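You operate a simulated robot arm through the tools that you are given. There is no shell and no other tool. Be economical: measure what you need, move in short steps, check, and stop when the job is done.

The job below is to be done with a simulated two-armed robot. You get a single attempt, and the scene is never put back.

Task
Take the brush out of service, bring the discs in and restart the line.
Fine: press STOP first; brush off at desk and socket, discs on at socket and desk; press START last.

It is judged by the outcome, as a careful person would: the job done as asked, and still so three seconds after it is handed in. It fails if anything else is knocked over, pushed out of place, dropped, spilled or broken.

Robot
Two 7-joint arms with two-finger parallel grippers on one trunk, on a base that drives. Base frame: it is fixed to the floor where the robot stands at the start and does not move with it; the origin is under the middle of the robot, x ahead of it, y to its left, z up. Units: mm, degrees, N and s.
The left shoulder is at the start at [60, 143, 901], the right one opposite. With the tool pointing down near the work surface each hand reaches from about 100 to 700 mm from the robot's upright axis, wherever it stands, measured 20 degrees to its own side. Places, roughly: brush socket switch [-1200, -100, 900]; discs socket switch [-1200, 100, 900]. Payload 1.57 kg a hand.
Tool frame (each hand has its own): the origin (TCP) lies between the finger pads and is the grasp point; the fingertips stand 30 mm ahead of it; z points along the fingers, y is the line along which they close. The gripper opens to 110 mm. The fingers are 24 mm wide and 12 mm thick; the gripper's body (48 by 112 mm) begins 78 mm behind the TCP.
Orientation is told as [roll, pitch, yaw] about the base's x, y, z axes, in that order, counted from this pose: with the fingers straight down and closing along the base's y, the tool's x points along the base's -x, its y along +y and its z along -z.

Tools
- The arms move only by the tool step_arm. It takes "left_rows", "right_rows" or both (then of equal length, played together; a hand with none holds still); each is a list of rows, each an object of numbers (a shift or turn left out is 0, a gripper value left out holds the last): "dx", "dy", "dz": the shift along the tool's x, y, z in units of 300 mm (1.0 is 300 mm); "wx", "wy", "wz": the turn, a rotation vector about the tool's x, y, z in units of 120 degrees (1.0 is 120 degrees). In form: [{"dx": .., "dy": .., "dz": .., "wx": .., "wy": .., "wz": ..}, ...]. A call has 1 to 12 rows; each row is the pose to reach, as a shift and turn from the pose commanded when the call began, along the tool's axes at that moment. "left_fingers" and "right_fingers" are, for a hand that has rows, the opening in per cent of the stroke, from 0 (shut) to 100 (fully open), set as the call begins (left out, the last holds). A call with a number of a shift or a turn outside -1 to 1 is refused whole. Rows are played at 5 a second. More than 50 mm and 8.6 degrees between two rows, or a gripper value outside its range, and nothing of the call is played. A pose out of reach is approached as far as the arm can. The call stops where the force on the tool passes 40 N (or 10 N more than at its start, if that is more) or the arm is blocked; 0.2 s more then pass. Each finger travels about 45 mm/s and halts on what it meets, pressing with about 22 N; the grip force reading is that of the motor and also rises with nothing between the fingers. The clock runs only during rows and for 0.2 s after the last one: add rows that repeat a pose to give the fingers time. It gives the time, the measured TCP pose, the force on the tool (base axes), the opening and the grip force at its end, in the units of the frame above (readings bear some noise), with the torque about the TCP (base axes, N m) and any sound that the robot's microphone picked up, and new pictures: "pictures" is both (left out), scene, wrist or none (wrist: the cameras of the hands that moved).
- Cameras (640 x 400 px; columns grow to the right, rows downward): "scene" is now at [53, 9.4, 1506]; the picture's right is [0.08, -1.00, 0.00], its down [-0.79, -0.06, -0.61] and it looks along [0.61, 0.05, -0.79] (base axes); focal length 258 px, centre (320, 200). "left" rides on the left gripper at [70, -16, -141] in its tool frame; the picture's right is [0.23, 0.97, 0.00], its down [-0.86, 0.20, -0.48] and it looks along [-0.47, 0.11, 0.88] (tool axes); focal length 222 px, centre (320, 200). "right" rides on the right gripper at [70, 16, -141] in its tool frame; the picture's right is [-0.23, 0.97, 0.00], its down [-0.86, -0.20, -0.48] and it looks along [-0.47, -0.11, 0.88] (tool axes); focal length 222 px, centre (320, 200). There is no depth. A picture from a camera that has moved, and an enlarged one, comes with that camera's place and axes in the base frame and with its lens. The place of the scene camera against the robot may be out by one fixed shift of up to 12 mm in any direction.
- slide_trunk(by): slides the trunk up (or, below 0, down) by that many mm; the arms and the scene camera ride with it, the base frame stays. It gives what a move gives, with no picture.
- steer(legs): drives the robot by 1 to 6 legs, each [ahead, left, turn to the left] in mm, mm and degrees, along the robot's own axes; the way and the turn of a leg run together, so that a leg with both is an arc; at most 1500 mm and 180 degrees a leg. The arms and the cameras ride along, it lands a little off, and it stops where it bumps. It gives what a move gives, and a new picture of the scene camera.
- aim_head(pan, tilt): turns the head with the scene camera to pan (to the left, within 86 degrees either way) and tilt (down, from -29 to 69), counted from straight ahead of the robot. It gives what a move gives, and a new picture of the scene camera.
- zoom(camera, box): a new picture of the part [left, top, right, bottom] of that camera's present view, enlarged. The clock stands still meanwhile.
- finish_job(): hands the job in; it is judged then, once.

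Go step by step. Nothing tells you exact positions but the pictures and the camera data: compare them with the known pose of the tool, close in by small moves and look again before you grip or let go. The budget is 120 turns and 260 pictures, counting those below and the enlarged ones. Unless the task says otherwise, let go and move clear before handing in, and close with one line.

The tools are called after "Emit:" by a JSON object that holds its "name" and its "arguments". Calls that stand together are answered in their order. step_arm: Moves the arms, as the interface text tells. Its arguments: {"type":"object","properties":{"left_rows":{"type":"array"},"left_fingers":{"type":"number"},"right_rows":{"type":"array"},"right_fingers":{"type":"number"},"pictures":{"type":"string","enum":["both","scene","wrist","none"]}},"required":[]} The other tools are called the same way: slide_trunk (by) slides the trunk up or down; steer (legs) drives the base; aim_head (pan, tilt) turns the head that bears the scene camera; zoom (camera, box) takes an enlarged picture of a part of a camera's view; finish_job () hands the job in.

At the start:

```text
time_s: 0.0
left_ee_pos: [469.4, 307.6, 999.7]
left_tcp_rot: [-0.1, -0.1, 0.0]
left_contact_force: [-0.5, -0.9, -0.7]
left_moment: [-0.01, -0.01, 0.01]
left_gripper_width: 110.1
left_grip_force: 0.1
right_ee_pos: [453.8, -82.1, 949.5]
right_tcp_rot: [0.0, 0.0, 0.1]
right_contact_force: [-0.3, -0.5, 0.0]
right_moment: [0.02, 0.0, 0.0]
right_gripper_width: 110.0
right_grip_force: 0.0
trunk travel left (down, up): [-500.0, 90.0]
robot x, y, heading: [-2.0, -1.1, -0.2]
head pan, tilt: [4.3, 52.5]
```

scene: 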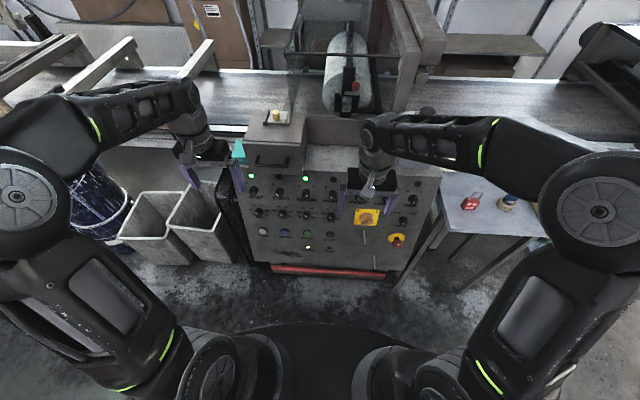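
right: 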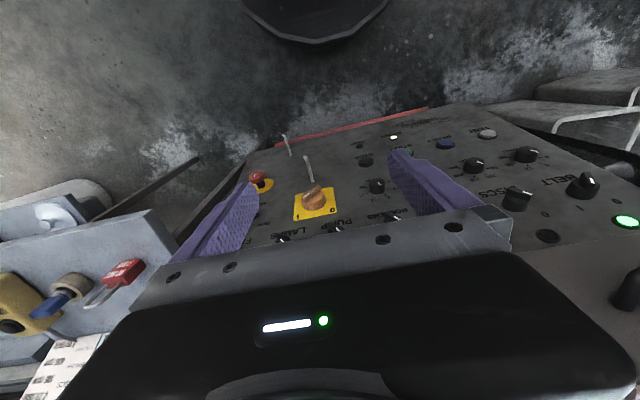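
left: 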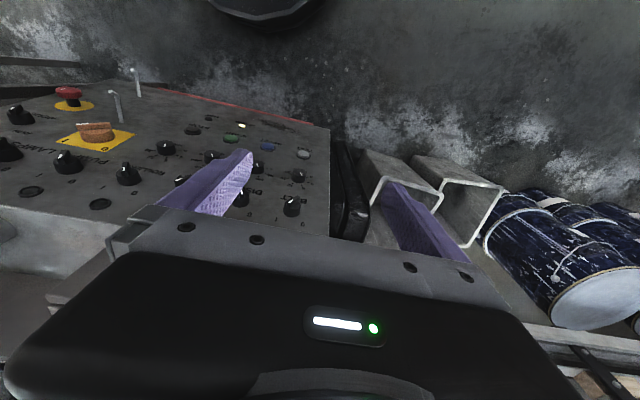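

A control desk stands in front of the robot with knobs, lamps, push buttons, a yellow main switch and an emergency stop. I'll enlarge the panel to read the labels.

Emit:
{"name": "zoom", "arguments": {"camera": "scene", "box": [230, 160, 340, 229]}}

Emit:
{"name": "zoom", "arguments": {"camera": "scene", "box": [230, 200, 430, 285]}}

Emit:
{"name": "zoom", "arguments": {"camera": "right", "box": [400, 100, 640, 250]}}

Emit:
{"name": "zoom", "arguments": {"camera": "left", "box": [0, 80, 340, 250]}}

```text
5.80 times, centred on (285, 194) of scene
camera zoom: at [53.0, 9.4, 1506.0], right [0.08, -1.0, 0.0], down [-0.79, -0.06, -0.61], along [0.61, 0.05, -0.79], focal length 1494 px, centre (523, 232)
```

zoom: 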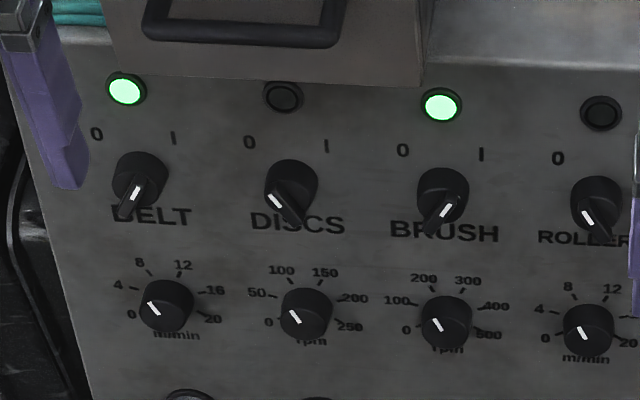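

```text
3.20 times, centred on (330, 242) of scene
camera zoom: at [53.0, 9.4, 1506.0], right [0.08, -1.0, 0.0], down [-0.79, -0.06, -0.61], along [0.61, 0.05, -0.79], focal length 825 px, centre (288, 64)
```

zoom: 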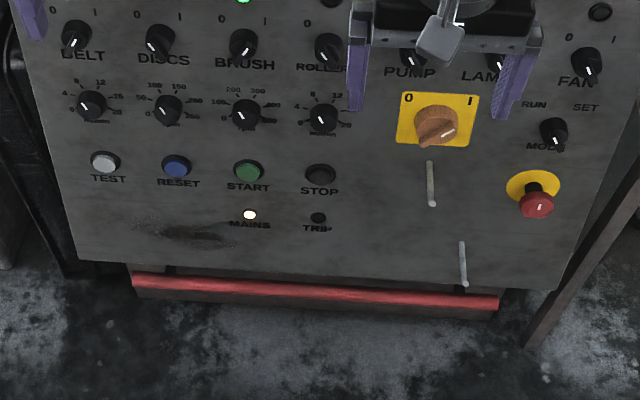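

```text
2.67 times, centred on (520, 175) of right
camera zoom: at [385.0, -66.6, 1090.4], right [0.23, 0.97, 0.0], down [0.86, -0.2, 0.48], along [0.47, -0.11, -0.88], focal length 592 px, centre (-213, 267)
```

zoom: 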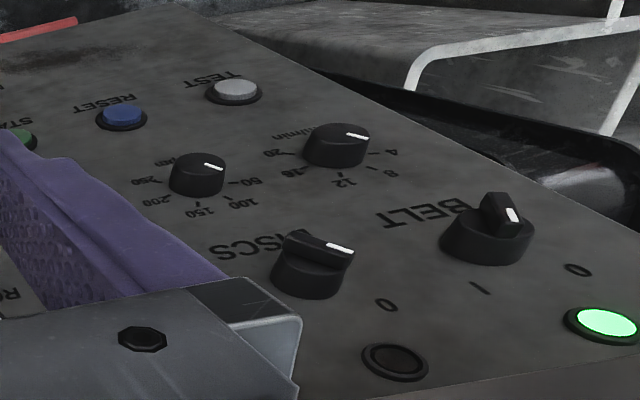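

```text
1.88 times, centred on (170, 165) of left
camera zoom: at [400.8, 290.4, 1141.2], right [-0.23, 0.97, 0.0], down [0.86, 0.2, 0.48], along [0.47, 0.11, -0.88], focal length 418 px, centre (602, 266)
```

zoom: 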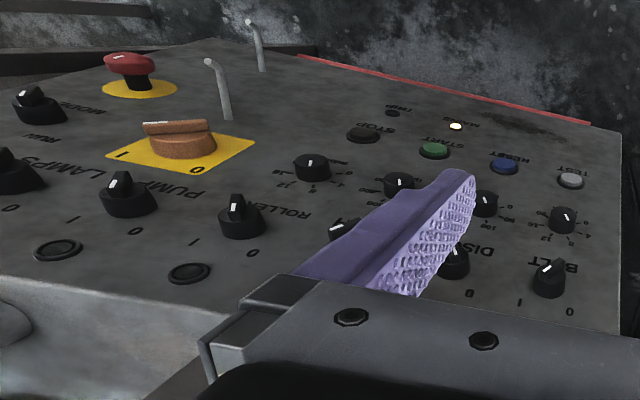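

The desk columns are BELT, DISCS, BRUSH and ROLLER; the button row is TEST, RESET, START and STOP. I put STOP near [577, 7, 585] and the knob row near z≈789, on a steep panel. I'll turn both hands to point forward, still clear of the panel, and look again.

Emit:
{"name": "step_arm", "arguments": {"right_rows": [{"wy": -0.0667, "dx": 0.02, "dy": 0.03, "dz": 0.05}, {"wy": -0.1333, "dx": 0.04, "dy": 0.06, "dz": 0.1}, {"wy": -0.2, "dx": 0.06, "dy": 0.09, "dz": 0.15}, {"wy": -0.2667, "dx": 0.08, "dy": 0.12, "dz": 0.2}, {"wy": -0.3333, "dx": 0.1, "dy": 0.15, "dz": 0.25}, {"wy": -0.4, "dx": 0.12, "dy": 0.18, "dz": 0.3}, {"wy": -0.4667, "dx": 0.14, "dy": 0.21, "dz": 0.35}, {"wy": -0.5333, "dx": 0.16, "dy": 0.24, "dz": 0.4}, {"wy": -0.6, "dx": 0.18, "dy": 0.27, "dz": 0.45}, {"wy": -0.6667, "dx": 0.2, "dy": 0.3, "dz": 0.5}], "left_rows": [{"wy": -0.0667, "dx": 0.02, "dz": 0.05}, {"wy": -0.1333, "dx": 0.04, "dz": 0.1}, {"wy": -0.2, "dx": 0.06, "dz": 0.15}, {"wy": -0.2667, "dx": 0.08, "dz": 0.2}, {"wy": -0.3333, "dx": 0.1, "dz": 0.25}, {"wy": -0.4, "dx": 0.12, "dz": 0.3}, {"wy": -0.4667, "dx": 0.14, "dz": 0.35}, {"wy": -0.5333, "dx": 0.16, "dz": 0.4}, {"wy": -0.6, "dx": 0.18, "dz": 0.45}, {"wy": -0.6667, "dx": 0.2, "dz": 0.5}], "right_fingers": 0}}

```text
time_s: 2.2
left_ee_pos: [425.1, 322.0, 825.9]
left_tcp_rot: [0.0, -80.3, 0.0]
left_contact_force: [-0.9, 0.4, 0.3]
left_moment: [0.0, 0.05, -0.02]
left_gripper_width: 110.2
left_grip_force: 0.1
left hand out of reach, approached as far as the arm can: row 6, 7, 8, 9, 10
right_ee_pos: [445.9, 67.6, 864.8]
right_tcp_rot: [-6.1, -79.2, 4.1]
right_contact_force: [-0.7, -0.9, -0.1]
right_moment: [-0.01, -0.01, -0.01]
right_gripper_width: 0.0
right_grip_force: 21.5
right hand out of reach, approached as far as the arm can: row 6, 7, 9, 10
trunk travel left (down, up): [-500.0, 90.0]
robot x, y, heading: [-3.0, -2.6, 0.2]
head pan, tilt: [4.3, 52.5]
camera scene: at [52.4, 10.7, 1506.1], right [0.08, -1.0, 0.0], down [-0.79, -0.06, -0.61], along [0.61, 0.04, -0.79], focal length 258 px, centre (320, 200)
camera right: at [294.6, 87.8, 822.6], right [0.07, 0.98, 0.2], down [-0.32, -0.17, 0.93], along [0.95, -0.13, 0.3], focal length 222 px, centre (320, 200)
camera left: at [274.2, 304.9, 781.0], right [-0.04, 0.97, -0.22], down [-0.33, 0.2, 0.92], along [0.94, 0.11, 0.31], focal length 222 px, centre (320, 200)
```

scene: 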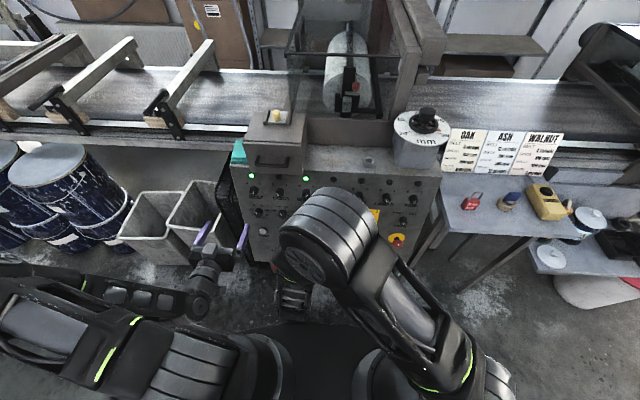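
right: 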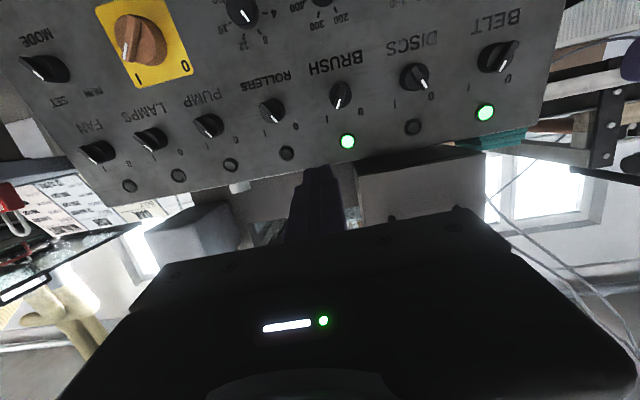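
left: 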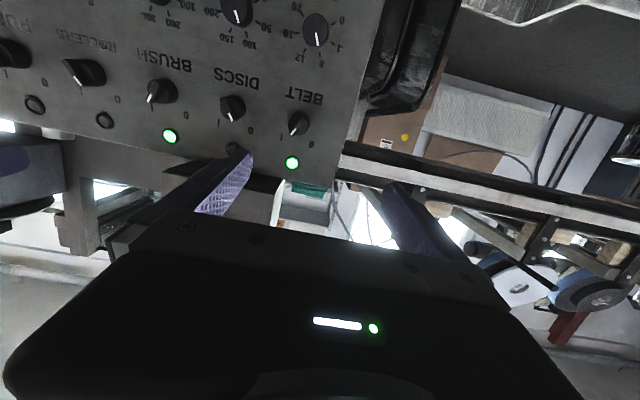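

The frontal wrist views show the pointers well. The hand is too close to the body to point forward freely, so I'll check the knobs and then back the base off.

Emit:
{"name": "zoom", "arguments": {"camera": "right", "box": [240, 10, 560, 190]}}

Emit:
{"name": "steer", "arguments": {"legs": [[-250, 0, 0]]}}

Emit:
{"name": "slide_trunk", "arguments": {"by": -150}}

```text
2.00 times, centred on (400, 100) of right
camera zoom: at [294.6, 87.8, 822.6], right [0.07, 0.98, 0.2], down [-0.32, -0.17, 0.93], along [0.95, -0.13, 0.3], focal length 444 px, centre (160, 400)
```

zoom: 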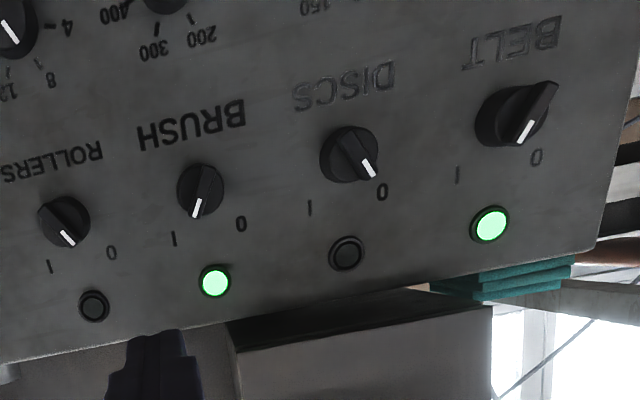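

```text
time_s: 4.0
left_ee_pos: [172.4, 320.9, 826.0]
left_tcp_rot: [0.0, -80.1, 0.0]
left_contact_force: [-0.1, -0.2, 0.3]
left_moment: [0.04, 0.01, 0.04]
left_gripper_width: 110.2
left_grip_force: 0.0
right_ee_pos: [192.6, 68.2, 865.7]
right_tcp_rot: [-5.7, -79.3, 4.0]
right_contact_force: [0.1, 0.4, 0.9]
right_moment: [0.04, -0.01, 0.0]
right_gripper_width: 0.0
right_grip_force: 21.1
trunk travel left (down, up): [-500.0, 90.0]
robot x, y, heading: [-249.9, -1.3, 0.1]
head pan, tilt: [4.3, 52.5]
camera scene: at [-201.0, 9.4, 1506.0], right [0.08, -1.0, 0.0], down [-0.79, -0.06, -0.61], along [0.61, 0.05, -0.79], focal length 258 px, centre (320, 200)
```

scene: 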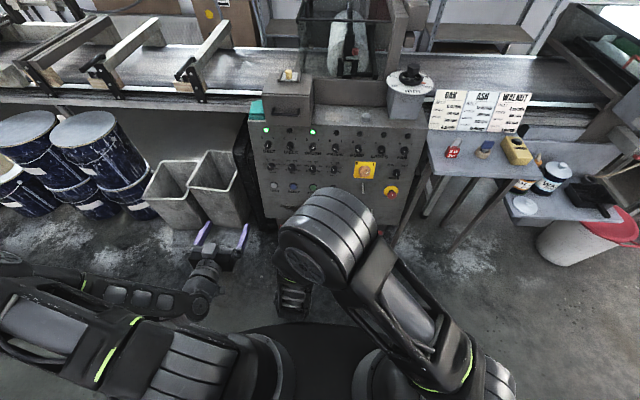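

```text
time_s: 5.8
left_ee_pos: [172.8, 321.7, 675.7]
left_tcp_rot: [-0.2, -80.0, 0.1]
left_contact_force: [-0.1, 0.5, 0.3]
left_moment: [0.02, 0.03, 0.0]
left_gripper_width: 110.0
left_grip_force: 0.1
right_ee_pos: [193.6, 67.8, 715.9]
right_tcp_rot: [-5.6, -79.5, 3.6]
right_contact_force: [0.8, 0.3, -0.1]
right_moment: [0.0, 0.01, 0.05]
right_gripper_width: 0.0
right_grip_force: 20.9
trunk travel left (down, up): [-350.0, 240.0]
robot x, y, heading: [-253.2, -0.7, -0.0]
head pan, tilt: [4.3, 52.5]
```

Pointers: BELT and BRUSH point to I (lamps lit), DISCS to 0. With more room now, I'll bring the closed right hand in front of STOP.

Emit:
{"name": "step_arm", "arguments": {"right_rows": [{"dx": 0.03, "dy": -0.034, "dz": 0.138}, {"dx": 0.06, "dy": -0.068, "dz": 0.276}, {"dx": 0.09, "dy": -0.102, "dz": 0.414}, {"dx": 0.12, "dy": -0.136, "dz": 0.552}, {"dx": 0.15, "dy": -0.17, "dz": 0.69}, {"dx": 0.178, "dy": -0.203, "dz": 0.83}]}}

```text
time_s: 7.2
left_ee_pos: [172.7, 321.7, 676.8]
left_tcp_rot: [-0.1, -80.1, 0.2]
left_contact_force: [0.6, 0.3, -0.6]
left_moment: [0.0, -0.03, -0.01]
left_gripper_width: 110.1
left_grip_force: 0.1
right_ee_pos: [425.8, -1.9, 618.0]
right_tcp_rot: [-5.9, -79.3, 3.9]
right_contact_force: [-1.1, 0.7, 0.8]
right_moment: [0.03, -0.01, 0.02]
right_gripper_width: 0.0
right_grip_force: 21.2
trunk travel left (down, up): [-350.0, 240.0]
robot x, y, heading: [-254.4, -1.8, 0.0]
head pan, tilt: [4.3, 52.5]
camera scene: at [-199.9, 9.3, 1356.0], right [0.08, -1.0, 0.0], down [-0.79, -0.06, -0.61], along [0.61, 0.05, -0.79], focal length 258 px, centre (320, 200)
camera right: at [276.3, 19.3, 575.2], right [0.07, 0.98, 0.2], down [-0.32, -0.17, 0.93], along [0.94, -0.13, 0.3], focal length 222 px, centre (320, 200)
```

scene: 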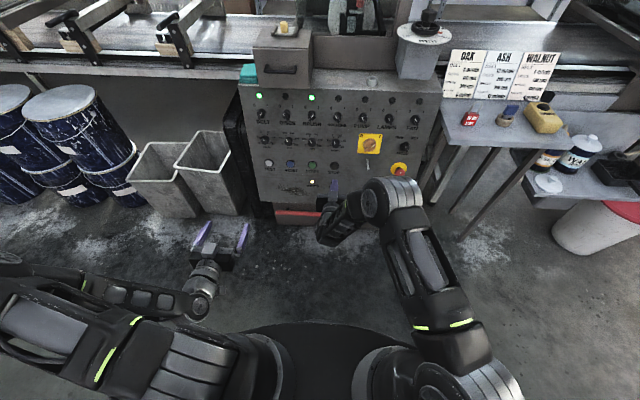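
right: 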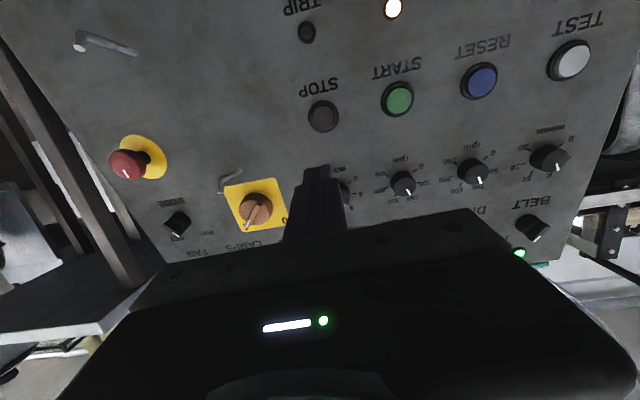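

STOP triangulates to about [580, 3, 562], with the panel tilted 10°. I'll bring the closed fingertips about 25 mm in front of it and look.

Emit:
{"name": "step_arm", "arguments": {"right_rows": [{"dx": 0.03, "dy": 0.012, "dz": 0.117}, {"dx": 0.06, "dy": 0.024, "dz": 0.234}, {"dx": 0.09, "dy": 0.036, "dz": 0.345}], "pictures": "wrist"}}

Emit:
{"name": "zoom", "arguments": {"camera": "right", "box": [240, 60, 400, 190]}}

```text
time_s: 8.0
left_ee_pos: [171.6, 321.9, 675.9]
left_tcp_rot: [-0.1, -80.1, 0.1]
left_contact_force: [-0.3, 0.4, 0.0]
left_moment: [-0.04, 0.01, 0.0]
left_gripper_width: 109.9
left_grip_force: 0.0
right_ee_pos: [521.3, 5.3, 574.2]
right_tcp_rot: [-5.7, -79.4, 3.9]
right_contact_force: [0.2, -0.8, -0.2]
right_moment: [-0.01, 0.02, 0.01]
right_gripper_width: 0.0
right_grip_force: 21.8
trunk travel left (down, up): [-350.0, 240.0]
robot x, y, heading: [-251.7, 1.6, 0.2]
head pan, tilt: [4.3, 52.5]
camera right: at [371.5, 25.0, 529.9], right [0.07, 0.98, 0.2], down [-0.32, -0.17, 0.93], along [0.94, -0.13, 0.3], focal length 222 px, centre (320, 200)
```

right: 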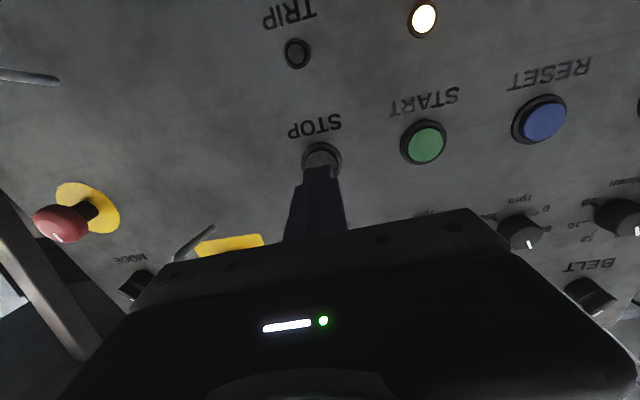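

```text
3.08 times, centred on (320, 125) of right
camera zoom: at [371.5, 25.0, 529.9], right [0.07, 0.98, 0.2], down [-0.32, -0.17, 0.93], along [0.94, -0.13, 0.3], focal length 684 px, centre (320, 431)
```

zoom: 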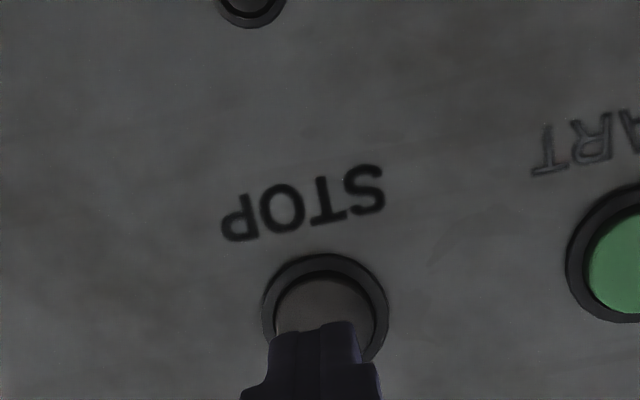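

The tip lines up with STOP, about 30 mm short. I'll advance and watch the force.

Emit:
{"name": "step_arm", "arguments": {"right_rows": [{"dx": 0.01, "dz": 0.03}, {"dx": 0.01, "dz": 0.06}, {"dx": 0.01, "dz": 0.08}, {"dx": 0.01, "dz": 0.09}, {"dx": 0.01, "dz": 0.1}], "pictures": "wrist"}}

Emit:
{"name": "zoom", "arguments": {"camera": "right", "box": [240, 100, 400, 200]}}

```text
time_s: 9.2
left_ee_pos: [172.4, 321.3, 676.9]
left_tcp_rot: [0.0, -80.1, 0.1]
left_contact_force: [-0.5, 0.1, -0.2]
left_moment: [-0.01, 0.04, -0.03]
left_gripper_width: 109.9
left_grip_force: 0.1
right_ee_pos: [551.7, 4.1, 564.2]
right_tcp_rot: [-6.0, -79.4, 4.0]
right_contact_force: [-1.2, 0.1, 1.2]
right_moment: [0.0, -0.02, -0.04]
right_gripper_width: 0.0
right_grip_force: 21.4
trunk travel left (down, up): [-350.0, 240.0]
robot x, y, heading: [-249.7, -1.8, 0.1]
head pan, tilt: [4.3, 52.5]
camera right: at [400.8, 24.0, 521.4], right [0.07, 0.98, 0.2], down [-0.32, -0.17, 0.93], along [0.94, -0.13, 0.3], focal length 222 px, centre (320, 200)
```

right: 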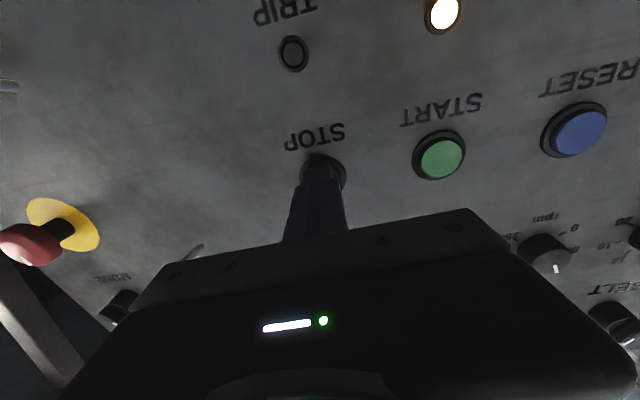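

```text
4.00 times, centred on (320, 150) of right
camera zoom: at [400.8, 24.0, 521.4], right [0.07, 0.98, 0.2], down [-0.32, -0.17, 0.93], along [0.94, -0.13, 0.3], focal length 888 px, centre (320, 400)
```

zoom: 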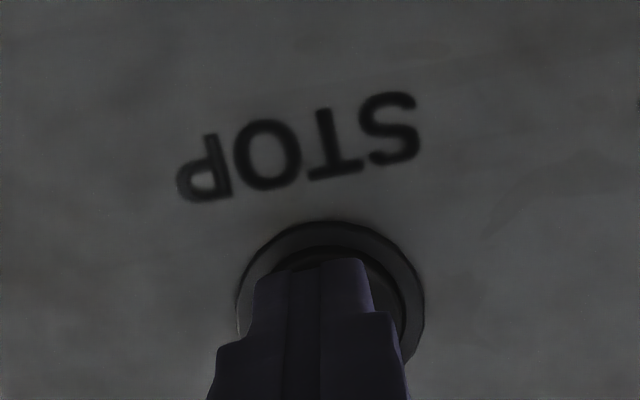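

Not touching yet. I'll nudge 3 mm towards +y and press on slowly.

Emit:
{"name": "step_arm", "arguments": {"right_rows": [{"dy": 0.01, "dz": 0.01}, {"dy": 0.01, "dz": 0.02}, {"dy": 0.01, "dz": 0.03}, {"dy": 0.01, "dz": 0.04}], "pictures": "wrist"}}

```text
time_s: 10.1
left_ee_pos: [170.4, 320.2, 678.0]
left_tcp_rot: [0.0, -80.2, -0.1]
left_contact_force: [-0.1, 0.2, 0.3]
left_moment: [0.01, 0.02, -0.01]
left_gripper_width: 109.9
left_grip_force: 0.0
right_ee_pos: [557.8, 5.7, 563.5]
right_tcp_rot: [-5.9, -79.6, 3.9]
right_contact_force: [-25.8, -3.3, 13.2]
right_moment: [0.04, -0.31, -0.02]
right_gripper_width: 0.0
right_grip_force: 20.9
trunk travel left (down, up): [-350.0, 240.0]
robot x, y, heading: [-249.7, 0.8, -0.1]
head pan, tilt: [4.3, 52.5]
heard: click
stopped in row 4 (right hand): the force on the tool passed its limit at 46 N (the readings are from after the stop); the commanded pose is now the measured one
camera right: at [407.3, 26.1, 519.2], right [0.07, 0.98, 0.21], down [-0.32, -0.17, 0.93], along [0.94, -0.14, 0.3], focal length 222 px, centre (320, 200)
```

right: 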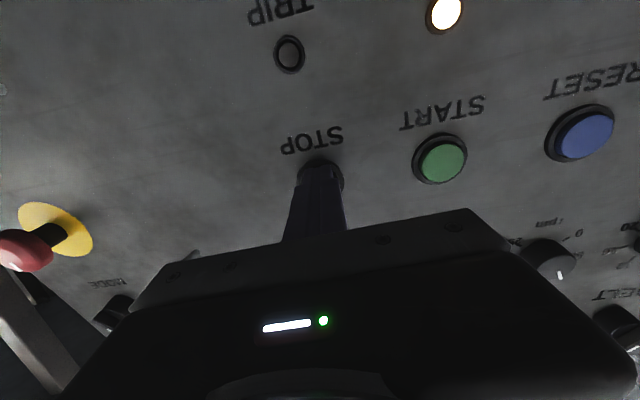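

A click: STOP is pressed. I'll back away and check the lamps.

Emit:
{"name": "step_arm", "arguments": {"right_rows": [{"dz": -0.06}, {"dz": -0.2}, {"dz": -0.36}], "pictures": "scene"}}

Emit:
{"name": "zoom", "arguments": {"camera": "scene", "box": [235, 80, 345, 149]}}

```text
time_s: 10.9
left_ee_pos: [171.1, 321.1, 676.0]
left_tcp_rot: [0.0, -80.1, 0.0]
left_contact_force: [-0.2, 0.0, -0.6]
left_moment: [-0.01, 0.01, 0.04]
left_gripper_width: 110.1
left_grip_force: 0.0
right_ee_pos: [453.8, 10.4, 577.6]
right_tcp_rot: [-5.7, -79.2, 3.7]
right_contact_force: [-0.8, 0.1, 0.6]
right_moment: [-0.03, -0.02, -0.01]
right_gripper_width: 0.0
right_grip_force: 21.4
trunk travel left (down, up): [-350.0, 240.0]
robot x, y, heading: [-254.1, -0.6, 0.1]
head pan, tilt: [4.3, 52.5]
camera scene: at [-200.5, 9.3, 1355.9], right [0.08, -1.0, 0.0], down [-0.79, -0.06, -0.61], along [0.61, 0.05, -0.79], focal length 258 px, centre (320, 200)
```

scene: 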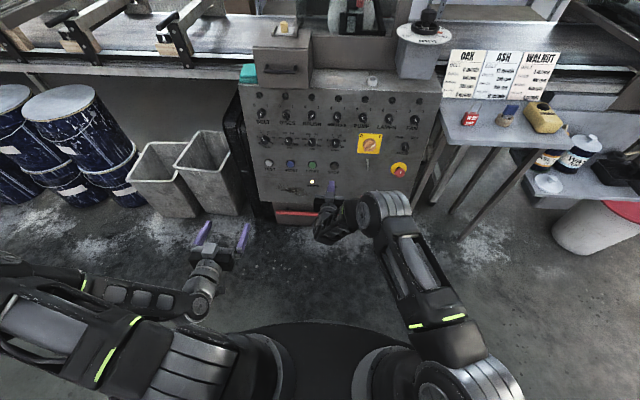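

```text
5.80 times, centred on (290, 114) of scene
camera zoom: at [-200.5, 9.3, 1355.9], right [0.08, -1.0, 0.0], down [-0.79, -0.06, -0.61], along [0.61, 0.05, -0.79], focal length 1494 px, centre (494, 696)
```

zoom: 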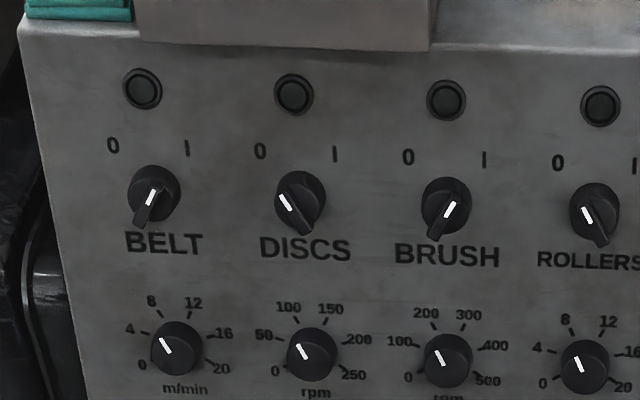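

The line has stopped and all lamps are off. Next is the BRUSH selector at about [620, 99, 786], at I, tilted about 30° to the right. I'll pull the right hand away and bring the left in front of BRUSH, aligned with the bar.

Emit:
{"name": "step_arm", "arguments": {"left_rows": [{"dx": -0.068, "dy": -0.082, "dz": 0.102, "wz": 0.028}, {"dx": -0.136, "dy": -0.164, "dz": 0.204, "wz": 0.056}, {"dx": -0.204, "dy": -0.246, "dz": 0.306, "wz": 0.084}, {"dx": -0.272, "dy": -0.328, "dz": 0.408, "wz": 0.112}, {"dx": -0.34, "dy": -0.41, "dz": 0.51, "wz": 0.14}, {"dx": -0.408, "dy": -0.492, "dz": 0.612, "wz": 0.168}, {"dx": -0.476, "dy": -0.574, "dz": 0.714, "wz": 0.196}, {"dx": -0.544, "dy": -0.656, "dz": 0.816, "wz": 0.224}, {"dx": -0.622, "dy": -0.74, "dz": 0.92, "wz": 0.25}], "right_rows": [{"dz": -0.06, "dy": -0.03}, {"dz": -0.12, "dy": -0.06}, {"dz": -0.18, "dy": -0.09}, {"dz": -0.24, "dy": -0.12}, {"dz": -0.3, "dy": -0.15}, {"dz": -0.36, "dy": -0.18}, {"dz": -0.42, "dy": -0.21}, {"dz": -0.48, "dy": -0.24}, {"dz": -0.54, "dy": -0.27}], "left_fingers": 45}}

```text
time_s: 12.9
left_ee_pos: [476.1, 98.3, 812.1]
left_tcp_rot: [70.7, -58.5, -73.4]
left_contact_force: [0.5, -0.1, 0.6]
left_moment: [0.0, -0.01, 0.0]
left_gripper_width: 49.5
left_grip_force: 0.0
right_ee_pos: [334.9, -45.4, 625.5]
right_tcp_rot: [-7.2, -78.3, 5.0]
right_contact_force: [-0.7, 0.0, 0.3]
right_moment: [-0.01, 0.04, 0.01]
right_gripper_width: 0.0
right_grip_force: 21.8
right hand out of reach, approached as far as the arm can: row 7, 8, 9
trunk travel left (down, up): [-350.0, 240.0]
robot x, y, heading: [-255.1, -1.4, -0.0]
head pan, tilt: [4.3, 52.5]
camera scene: at [-200.5, 9.1, 1355.9], right [0.08, -1.0, 0.0], down [-0.79, -0.06, -0.61], along [0.61, 0.05, -0.79], focal length 258 px, centre (320, 200)
camera right: at [183.0, -24.6, 584.9], right [0.08, 0.98, 0.2], down [-0.3, -0.17, 0.94], along [0.95, -0.13, 0.28], focal length 222 px, centre (320, 200)
camera left: at [326.2, 117.9, 768.7], right [0.05, 0.96, 0.29], down [-0.33, -0.26, 0.91], along [0.94, -0.14, 0.3], focal length 222 px, centre (320, 200)
```

scene: 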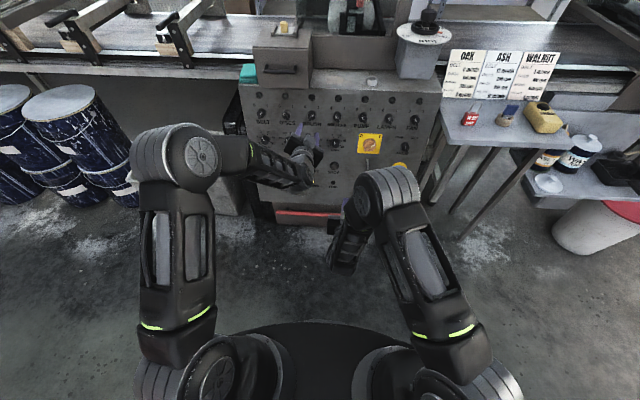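
right: 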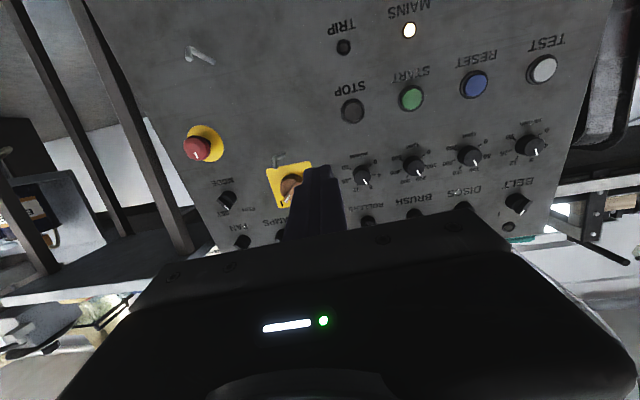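
left: 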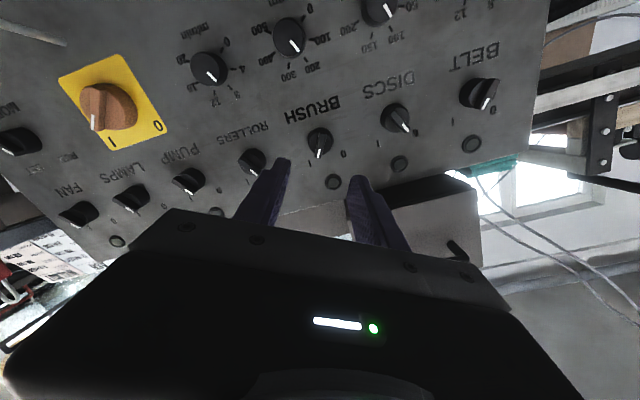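

The fingers straddle the BRUSH bar nicely aligned. I'll zoom to measure it.

Emit:
{"name": "zoom", "arguments": {"camera": "left", "box": [230, 80, 420, 200]}}

```text
3.33 times, centred on (325, 140) of left
camera zoom: at [326.2, 117.9, 768.7], right [0.05, 0.96, 0.29], down [-0.33, -0.26, 0.91], along [0.94, -0.14, 0.3], focal length 740 px, centre (303, 400)
```

zoom: 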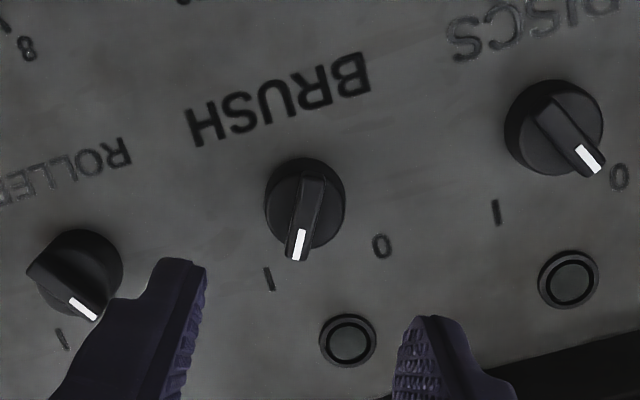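

Bar aligned within about 3° and on the tool axis. I'll approach to about 18 mm short and look again.

Emit:
{"name": "step_arm", "arguments": {"left_rows": [{"dz": 0.14}, {"dz": 0.27}], "pictures": "wrist"}}

Emit:
{"name": "zoom", "arguments": {"camera": "left", "box": [230, 80, 420, 200]}}

```text
time_s: 13.5
left_ee_pos: [556.1, 97.8, 797.7]
left_tcp_rot: [70.7, -58.5, -73.3]
left_contact_force: [-1.0, 0.8, 0.3]
left_moment: [-0.01, 0.03, -0.01]
left_gripper_width: 49.5
left_grip_force: 0.1
right_ee_pos: [334.2, -45.1, 625.0]
right_tcp_rot: [-7.2, -78.3, 4.9]
right_contact_force: [0.3, 0.4, -0.6]
right_moment: [0.0, -0.01, 0.0]
right_gripper_width: 0.4
right_grip_force: 21.0
trunk travel left (down, up): [-350.0, 240.0]
robot x, y, heading: [-254.4, -1.3, 0.1]
head pan, tilt: [4.3, 52.5]
camera left: at [404.8, 116.9, 754.3], right [0.05, 0.96, 0.29], down [-0.33, -0.25, 0.91], along [0.94, -0.14, 0.3], focal length 222 px, centre (320, 200)
```

left: 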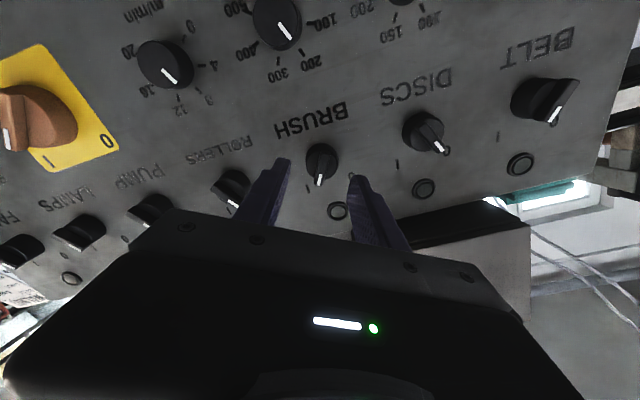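

```text
3.33 times, centred on (325, 140) of left
camera zoom: at [404.8, 116.9, 754.3], right [0.05, 0.96, 0.29], down [-0.33, -0.25, 0.91], along [0.94, -0.14, 0.3], focal length 740 px, centre (303, 400)
```

zoom: 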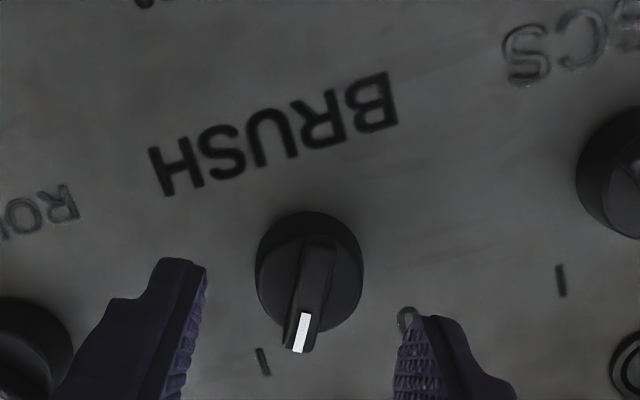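

The bar front is about 20 mm past the tips, with the knob disc beyond. I'll advance 33 mm so the pads flank the bar, then check.

Emit:
{"name": "step_arm", "arguments": {"left_rows": [{"dz": 0.05, "dy": 0.005}, {"dz": 0.09, "dy": 0.005}, {"dz": 0.11, "dy": 0.005}], "pictures": "wrist"}}

Emit:
{"name": "zoom", "arguments": {"camera": "left", "box": [230, 100, 420, 220]}}

```text
time_s: 14.3
left_ee_pos: [588.2, 100.9, 793.4]
left_tcp_rot: [70.7, -58.6, -73.4]
left_contact_force: [-0.9, -0.2, 0.8]
left_moment: [0.0, 0.01, 0.01]
left_gripper_width: 49.6
left_grip_force: 0.0
right_ee_pos: [333.6, -45.1, 625.2]
right_tcp_rot: [-7.1, -78.3, 4.8]
right_contact_force: [0.6, -0.5, 1.5]
right_moment: [-0.01, 0.02, -0.01]
right_gripper_width: 0.0
right_grip_force: 20.9
trunk travel left (down, up): [-350.0, 240.0]
robot x, y, heading: [-256.3, -0.2, 0.2]
head pan, tilt: [4.3, 52.5]
camera left: at [437.9, 119.9, 749.0], right [0.05, 0.96, 0.29], down [-0.33, -0.26, 0.91], along [0.94, -0.14, 0.3], focal length 222 px, centre (320, 200)
```

left: 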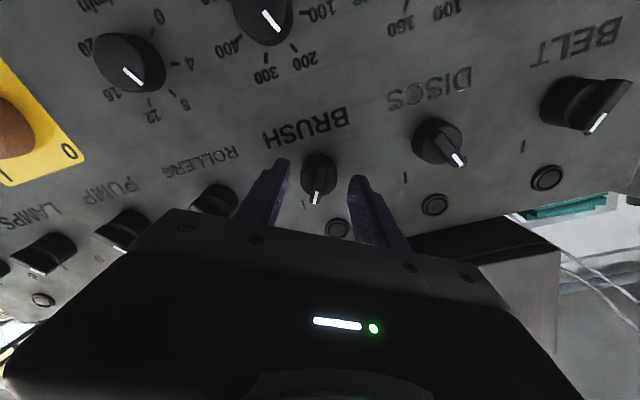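

```text
3.33 times, centred on (325, 160) of left
camera zoom: at [437.9, 119.9, 749.0], right [0.05, 0.96, 0.29], down [-0.33, -0.26, 0.91], along [0.94, -0.14, 0.3], focal length 740 px, centre (303, 333)
```

zoom: 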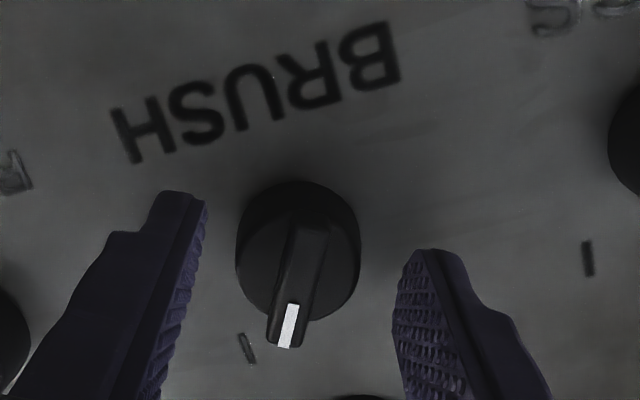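

The pads now flank the bar. Closing on it.

Emit:
{"name": "step_arm", "arguments": {"left_rows": [{"dz": 0.01}, {"dz": 0.01}, {"dz": 0.01}, {"dz": 0.01}, {"dz": 0.01}], "left_fingers": 0, "pictures": "wrist"}}

Emit:
{"name": "zoom", "arguments": {"camera": "left", "box": [230, 100, 420, 220]}}

```text
time_s: 15.5
left_ee_pos: [591.5, 98.6, 791.4]
left_tcp_rot: [70.4, -58.4, -73.4]
left_contact_force: [-5.7, -2.6, -3.0]
left_moment: [-0.02, 0.2, -0.05]
left_gripper_width: 30.8
left_grip_force: 39.5
right_ee_pos: [333.7, -45.3, 625.5]
right_tcp_rot: [-7.0, -78.3, 4.9]
right_contact_force: [-0.9, 0.6, 0.4]
right_moment: [0.04, 0.03, -0.01]
right_gripper_width: 0.2
right_grip_force: 21.4
trunk travel left (down, up): [-350.0, 240.0]
robot x, y, heading: [-256.9, 1.3, 0.2]
head pan, tilt: [4.3, 52.5]
camera left: at [440.3, 118.7, 748.3], right [0.05, 0.96, 0.29], down [-0.33, -0.25, 0.91], along [0.94, -0.14, 0.3], focal length 222 px, centre (320, 200)
```

left: 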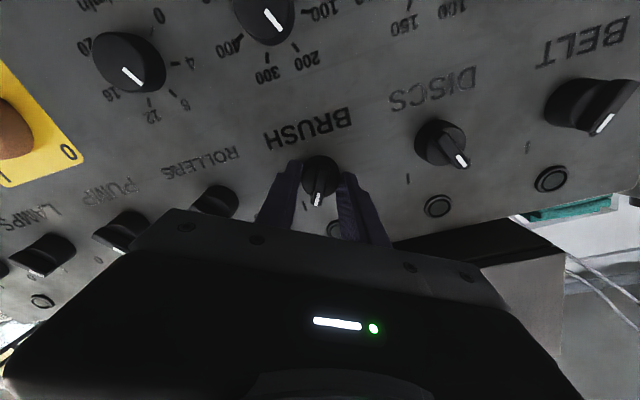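

```text
3.33 times, centred on (325, 160) of left
camera zoom: at [440.3, 118.7, 748.3], right [0.05, 0.96, 0.29], down [-0.33, -0.25, 0.91], along [0.94, -0.14, 0.3], focal length 740 px, centre (303, 333)
```

zoom: 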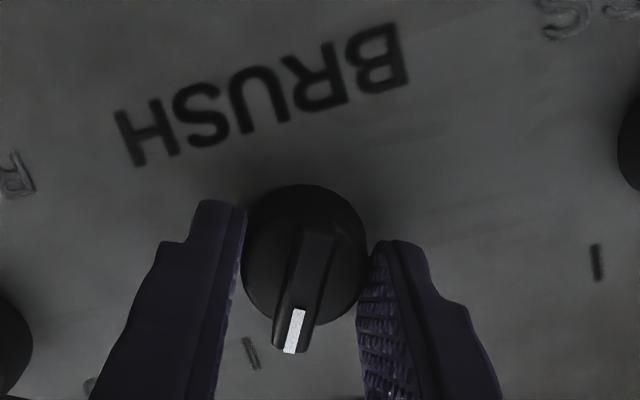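

The fingers hold the knob body at 31 mm diameter. I'll try turning it 60° counter-clockwise.

Emit:
{"name": "step_arm", "arguments": {"left_rows": [{"wz": -0.06}, {"wz": -0.12}, {"wz": -0.18}, {"wz": -0.24}, {"wz": -0.3}, {"wz": -0.36}, {"wz": -0.42}, {"wz": -0.48}], "pictures": "wrist"}}

Emit:
{"name": "zoom", "arguments": {"camera": "left", "box": [230, 100, 420, 220]}}

```text
time_s: 17.3
left_ee_pos: [590.6, 99.3, 791.7]
left_tcp_rot: [-69.2, -60.8, 71.6]
left_contact_force: [-0.2, -9.3, -7.1]
left_moment: [0.0, -0.32, 0.0]
left_gripper_width: 30.7
left_grip_force: 39.8
right_ee_pos: [333.3, -45.6, 626.2]
right_tcp_rot: [-6.8, -78.3, 4.7]
right_contact_force: [0.8, -0.4, 0.5]
right_moment: [0.01, 0.02, 0.01]
right_gripper_width: 0.3
right_grip_force: 21.4
trunk travel left (down, up): [-350.0, 240.0]
robot x, y, heading: [-251.5, 1.7, 0.1]
head pan, tilt: [4.3, 52.5]
camera left: at [442.7, 51.7, 762.6], right [-0.11, 0.76, -0.64], down [-0.35, 0.57, 0.74], along [0.93, 0.31, 0.2], focal length 222 px, centre (320, 200)
```

left: 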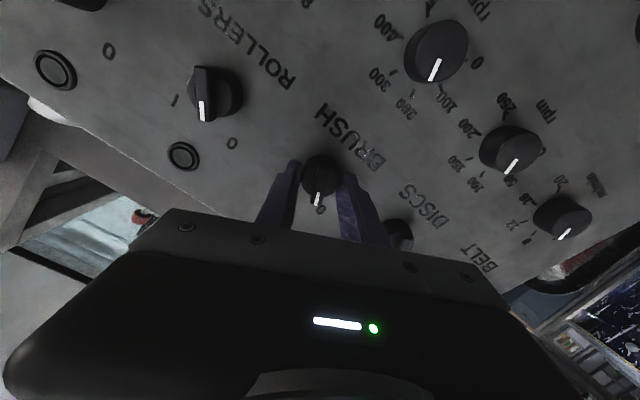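

```text
3.33 times, centred on (325, 160) of left
camera zoom: at [442.7, 51.7, 762.6], right [-0.11, 0.76, -0.64], down [-0.35, 0.57, 0.74], along [0.93, 0.31, 0.2], focal length 740 px, centre (303, 333)
```

zoom: 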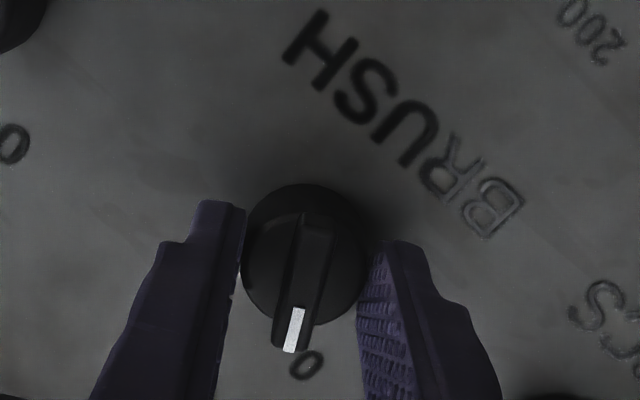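

The knob turned with the hand and the mark now points at 0. I'll turn a little more to reach the stop and then release.

Emit:
{"name": "step_arm", "arguments": {"left_rows": [{"wz": -0.03}, {"wz": -0.06}, {"wz": -0.06}], "pictures": "none"}}

Emit:
{"name": "step_arm", "arguments": {"left_rows": [{"dz": 0}, {"dz": 0}, {"dz": 0}, {"dz": -0.1}, {"dz": -0.22}, {"dz": -0.36}], "left_fingers": 45}}

Emit:
{"name": "zoom", "arguments": {"camera": "left", "box": [160, 50, 480, 230]}}

```text
time_s: 18.1
left_ee_pos: [592.5, 100.2, 792.6]
left_tcp_rot: [-72.9, -53.9, 76.0]
left_contact_force: [3.1, -8.8, -6.2]
left_moment: [0.16, 0.05, -0.24]
left_gripper_width: 30.8
left_grip_force: 39.6
right_ee_pos: [335.1, -44.9, 625.4]
right_tcp_rot: [-6.8, -78.3, 4.8]
right_contact_force: [-0.4, 0.0, -0.4]
right_moment: [-0.01, 0.02, 0.0]
right_gripper_width: 0.2
right_grip_force: 21.3
trunk travel left (down, up): [-350.0, 240.0]
robot x, y, heading: [-254.4, -0.6, 0.2]
head pan, tilt: [4.3, 52.5]
```

```text
time_s: 19.5
left_ee_pos: [483.4, 98.9, 811.4]
left_tcp_rot: [-72.9, -54.1, 76.1]
left_contact_force: [-0.5, -0.3, -0.1]
left_moment: [0.01, 0.02, 0.05]
left_gripper_width: 49.6
left_grip_force: 0.1
right_ee_pos: [333.3, -45.0, 625.3]
right_tcp_rot: [-7.1, -78.3, 4.8]
right_contact_force: [0.8, -0.2, -0.2]
right_moment: [0.01, 0.0, 0.01]
right_gripper_width: 0.1
right_grip_force: 21.4
trunk travel left (down, up): [-350.0, 240.0]
robot x, y, heading: [-251.5, -1.0, 0.2]
head pan, tilt: [4.3, 52.5]
camera scene: at [-200.6, 9.1, 1356.0], right [0.08, -1.0, 0.0], down [-0.79, -0.06, -0.61], along [0.61, 0.05, -0.79], focal length 258 px, centre (320, 200)
camera left: at [336.5, 45.0, 788.3], right [-0.13, 0.67, -0.73], down [-0.37, 0.65, 0.66], along [0.92, 0.35, 0.16], focal length 222 px, centre (320, 200)
```

scene: 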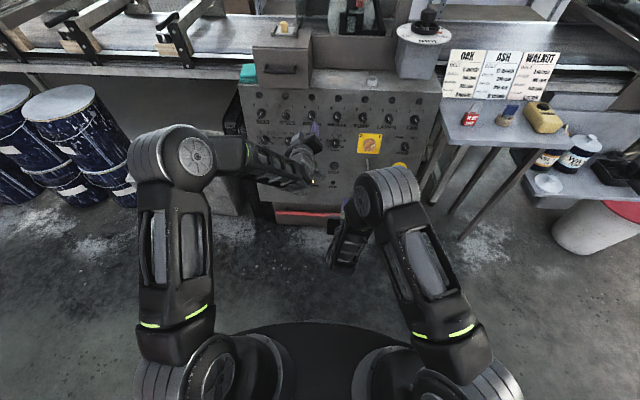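
left: 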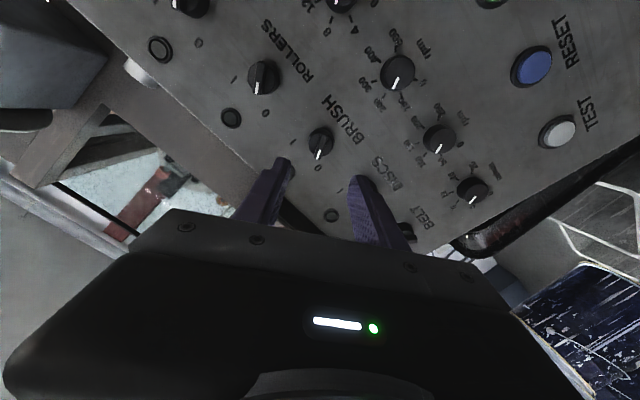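

```text
2.00 times, centred on (320, 140) of left
camera zoom: at [336.5, 45.0, 788.3], right [-0.13, 0.67, -0.73], down [-0.37, 0.65, 0.66], along [0.92, 0.35, 0.16], focal length 444 px, centre (320, 320)
```

zoom: 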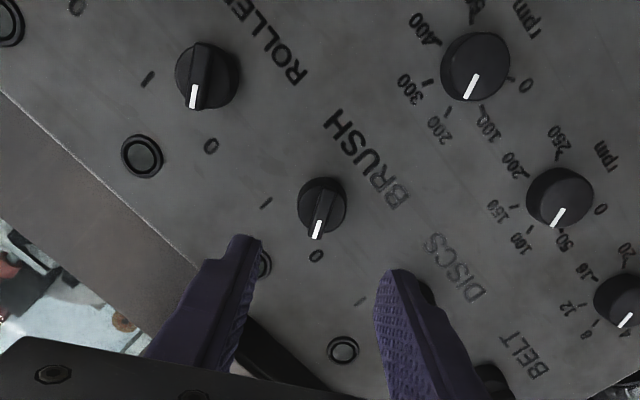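

BRUSH is parallel to ROLLERS at 0. Next I'll pull the hands in and turn the robot around to find the sockets, first looking to the sides.

Emit:
{"name": "step_arm", "arguments": {"left_rows": [{"dz": -0.1, "wz": 0.05}, {"dz": -0.2, "wz": 0.1}, {"dz": -0.3, "wz": 0.15}, {"dz": -0.4, "wz": 0.2}, {"dz": -0.5, "wz": 0.25}, {"dz": -0.55, "wz": 0.3}], "pictures": "none"}}

Emit:
{"name": "aim_head", "arguments": {"pan": 86, "tilt": 35}}

Emit:
{"name": "aim_head", "arguments": {"pan": -86, "tilt": 35}}

```text
time_s: 20.9
left_ee_pos: [322.4, 100.0, 840.4]
left_tcp_rot: [7.4, -80.0, -7.5]
left_contact_force: [-0.8, -0.6, -0.2]
left_moment: [0.0, 0.02, 0.03]
left_gripper_width: 49.5
left_grip_force: 0.1
right_ee_pos: [334.0, -44.1, 626.2]
right_tcp_rot: [-7.1, -78.2, 4.8]
right_contact_force: [0.1, 0.7, 0.8]
right_moment: [0.0, 0.01, 0.03]
right_gripper_width: 0.2
right_grip_force: 21.3
trunk travel left (down, up): [-350.0, 240.0]
robot x, y, heading: [-254.6, -0.6, 0.1]
head pan, tilt: [4.3, 52.5]
```

```text
time_s: 22.4
left_ee_pos: [322.3, 101.8, 839.5]
left_tcp_rot: [6.6, -80.0, -6.7]
left_contact_force: [-0.5, -0.7, -0.1]
left_moment: [-0.04, -0.02, -0.01]
left_gripper_width: 49.5
left_grip_force: 0.1
right_ee_pos: [333.4, -44.7, 626.7]
right_tcp_rot: [-7.1, -78.3, 4.9]
right_contact_force: [0.5, -0.3, -0.4]
right_moment: [-0.02, -0.01, 0.02]
right_gripper_width: 0.2
right_grip_force: 21.4
trunk travel left (down, up): [-350.0, 240.0]
robot x, y, heading: [-255.3, 1.3, 0.0]
head pan, tilt: [85.9, 35.0]
camera scene: at [-268.6, 91.4, 1381.1], right [1.0, -0.07, 0.0], down [-0.04, -0.57, -0.82], along [0.06, 0.82, -0.57], focal length 258 px, centre (320, 200)
```

scene: 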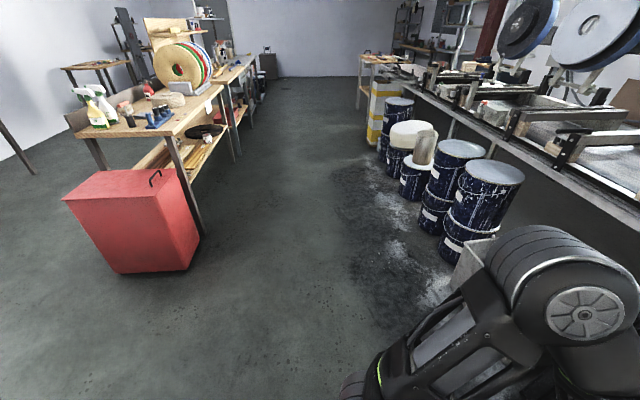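

```text
time_s: 25.1
left_ee_pos: [323.1, 101.5, 839.7]
left_tcp_rot: [6.6, -79.9, -6.7]
left_contact_force: [-0.1, 0.1, -0.1]
left_moment: [0.01, -0.03, -0.01]
left_gripper_width: 49.5
left_grip_force: 0.0
right_ee_pos: [334.5, -45.3, 626.8]
right_tcp_rot: [-7.1, -78.3, 4.8]
right_contact_force: [0.7, -0.8, 0.4]
right_moment: [0.01, -0.01, -0.04]
right_gripper_width: 0.0
right_grip_force: 21.5
trunk travel left (down, up): [-350.0, 240.0]
robot x, y, heading: [-249.1, -1.1, 0.1]
head pan, tilt: [-85.9, 35.0]
camera scene: at [-268.6, -84.3, 1381.1], right [-1.0, -0.07, 0.0], down [-0.04, 0.57, -0.82], along [0.06, -0.82, -0.57], focal length 258 px, centre (320, 200)
```

scene: 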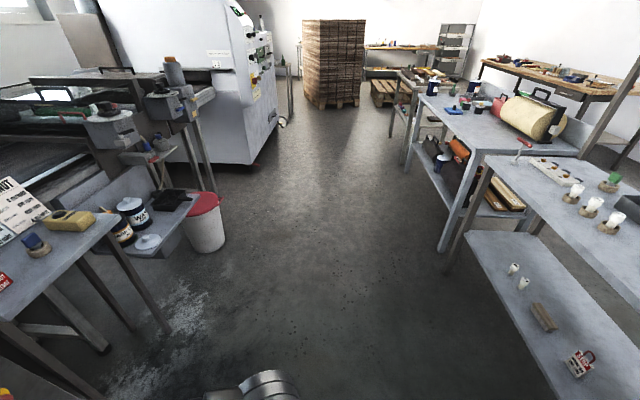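

There's open floor to the left and the back tables begin around x≈-1000, beyond my turning radius. I'll turn 180° to the left.

Emit:
{"name": "aim_head", "arguments": {"pan": 0, "tilt": 40}}

Emit:
{"name": "steer", "arguments": {"legs": [[0, 0, 90], [0, 0, 90]]}}

```text
time_s: 26.6
left_ee_pos: [323.1, 100.5, 839.6]
left_tcp_rot: [6.7, -80.0, -6.7]
left_contact_force: [-0.2, -0.3, 0.9]
left_moment: [0.01, -0.01, -0.01]
left_gripper_width: 49.6
left_grip_force: 0.0
right_ee_pos: [334.8, -44.8, 626.0]
right_tcp_rot: [-7.1, -78.3, 4.9]
right_contact_force: [0.8, 0.7, 1.1]
right_moment: [0.02, -0.03, 0.04]
right_gripper_width: 0.1
right_grip_force: 21.1
trunk travel left (down, up): [-350.0, 240.0]
robot x, y, heading: [-251.4, 2.9, -0.3]
head pan, tilt: [0.0, 40.0]
camera scene: at [-189.9, 3.5, 1373.5], right [0.0, -1.0, 0.0], down [-0.64, 0.0, -0.77], along [0.77, 0.0, -0.64], focal length 258 px, centre (320, 200)
```

scene: 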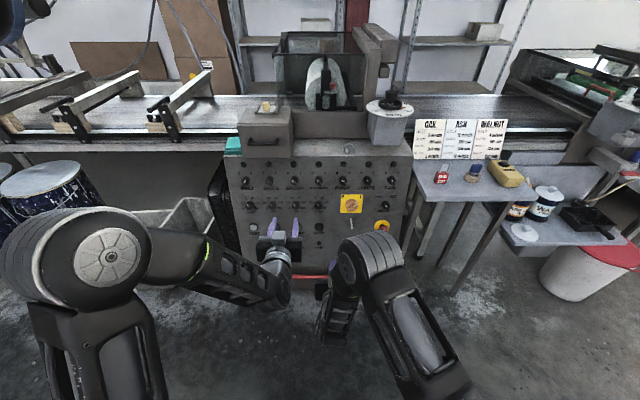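

```text
time_s: 34.8
left_ee_pos: [-825.7, -123.9, 839.7]
left_tcp_rot: [6.8, -80.0, 175.3]
left_contact_force: [-0.4, 0.3, -0.2]
left_moment: [-0.03, 0.0, 0.02]
left_gripper_width: 49.4
left_grip_force: 0.0
right_ee_pos: [-842.8, 21.0, 624.9]
right_tcp_rot: [-7.1, -78.2, -172.7]
right_contact_force: [0.5, 0.3, -0.4]
right_moment: [-0.05, -0.01, -0.02]
right_gripper_width: 0.1
right_grip_force: 21.0
trunk travel left (down, up): [-350.0, 240.0]
robot x, y, heading: [-253.9, 5.1, -178.1]
head pan, tilt: [0.0, 40.0]
camera scene: at [-300.2, 1.3, 1373.5], right [-0.04, 1.0, 0.0], down [0.64, 0.03, -0.77], along [-0.77, -0.03, -0.64], focal length 258 px, centre (320, 200)
```

scene: 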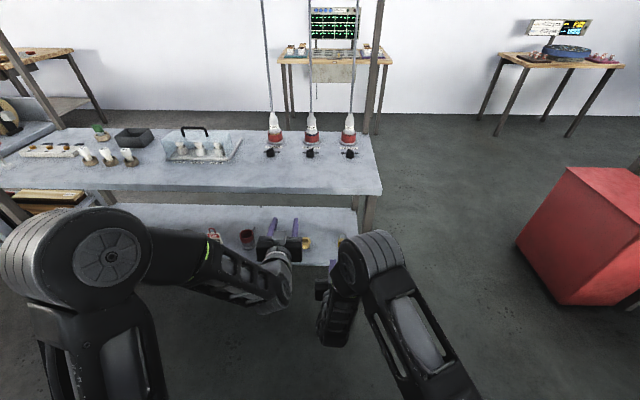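

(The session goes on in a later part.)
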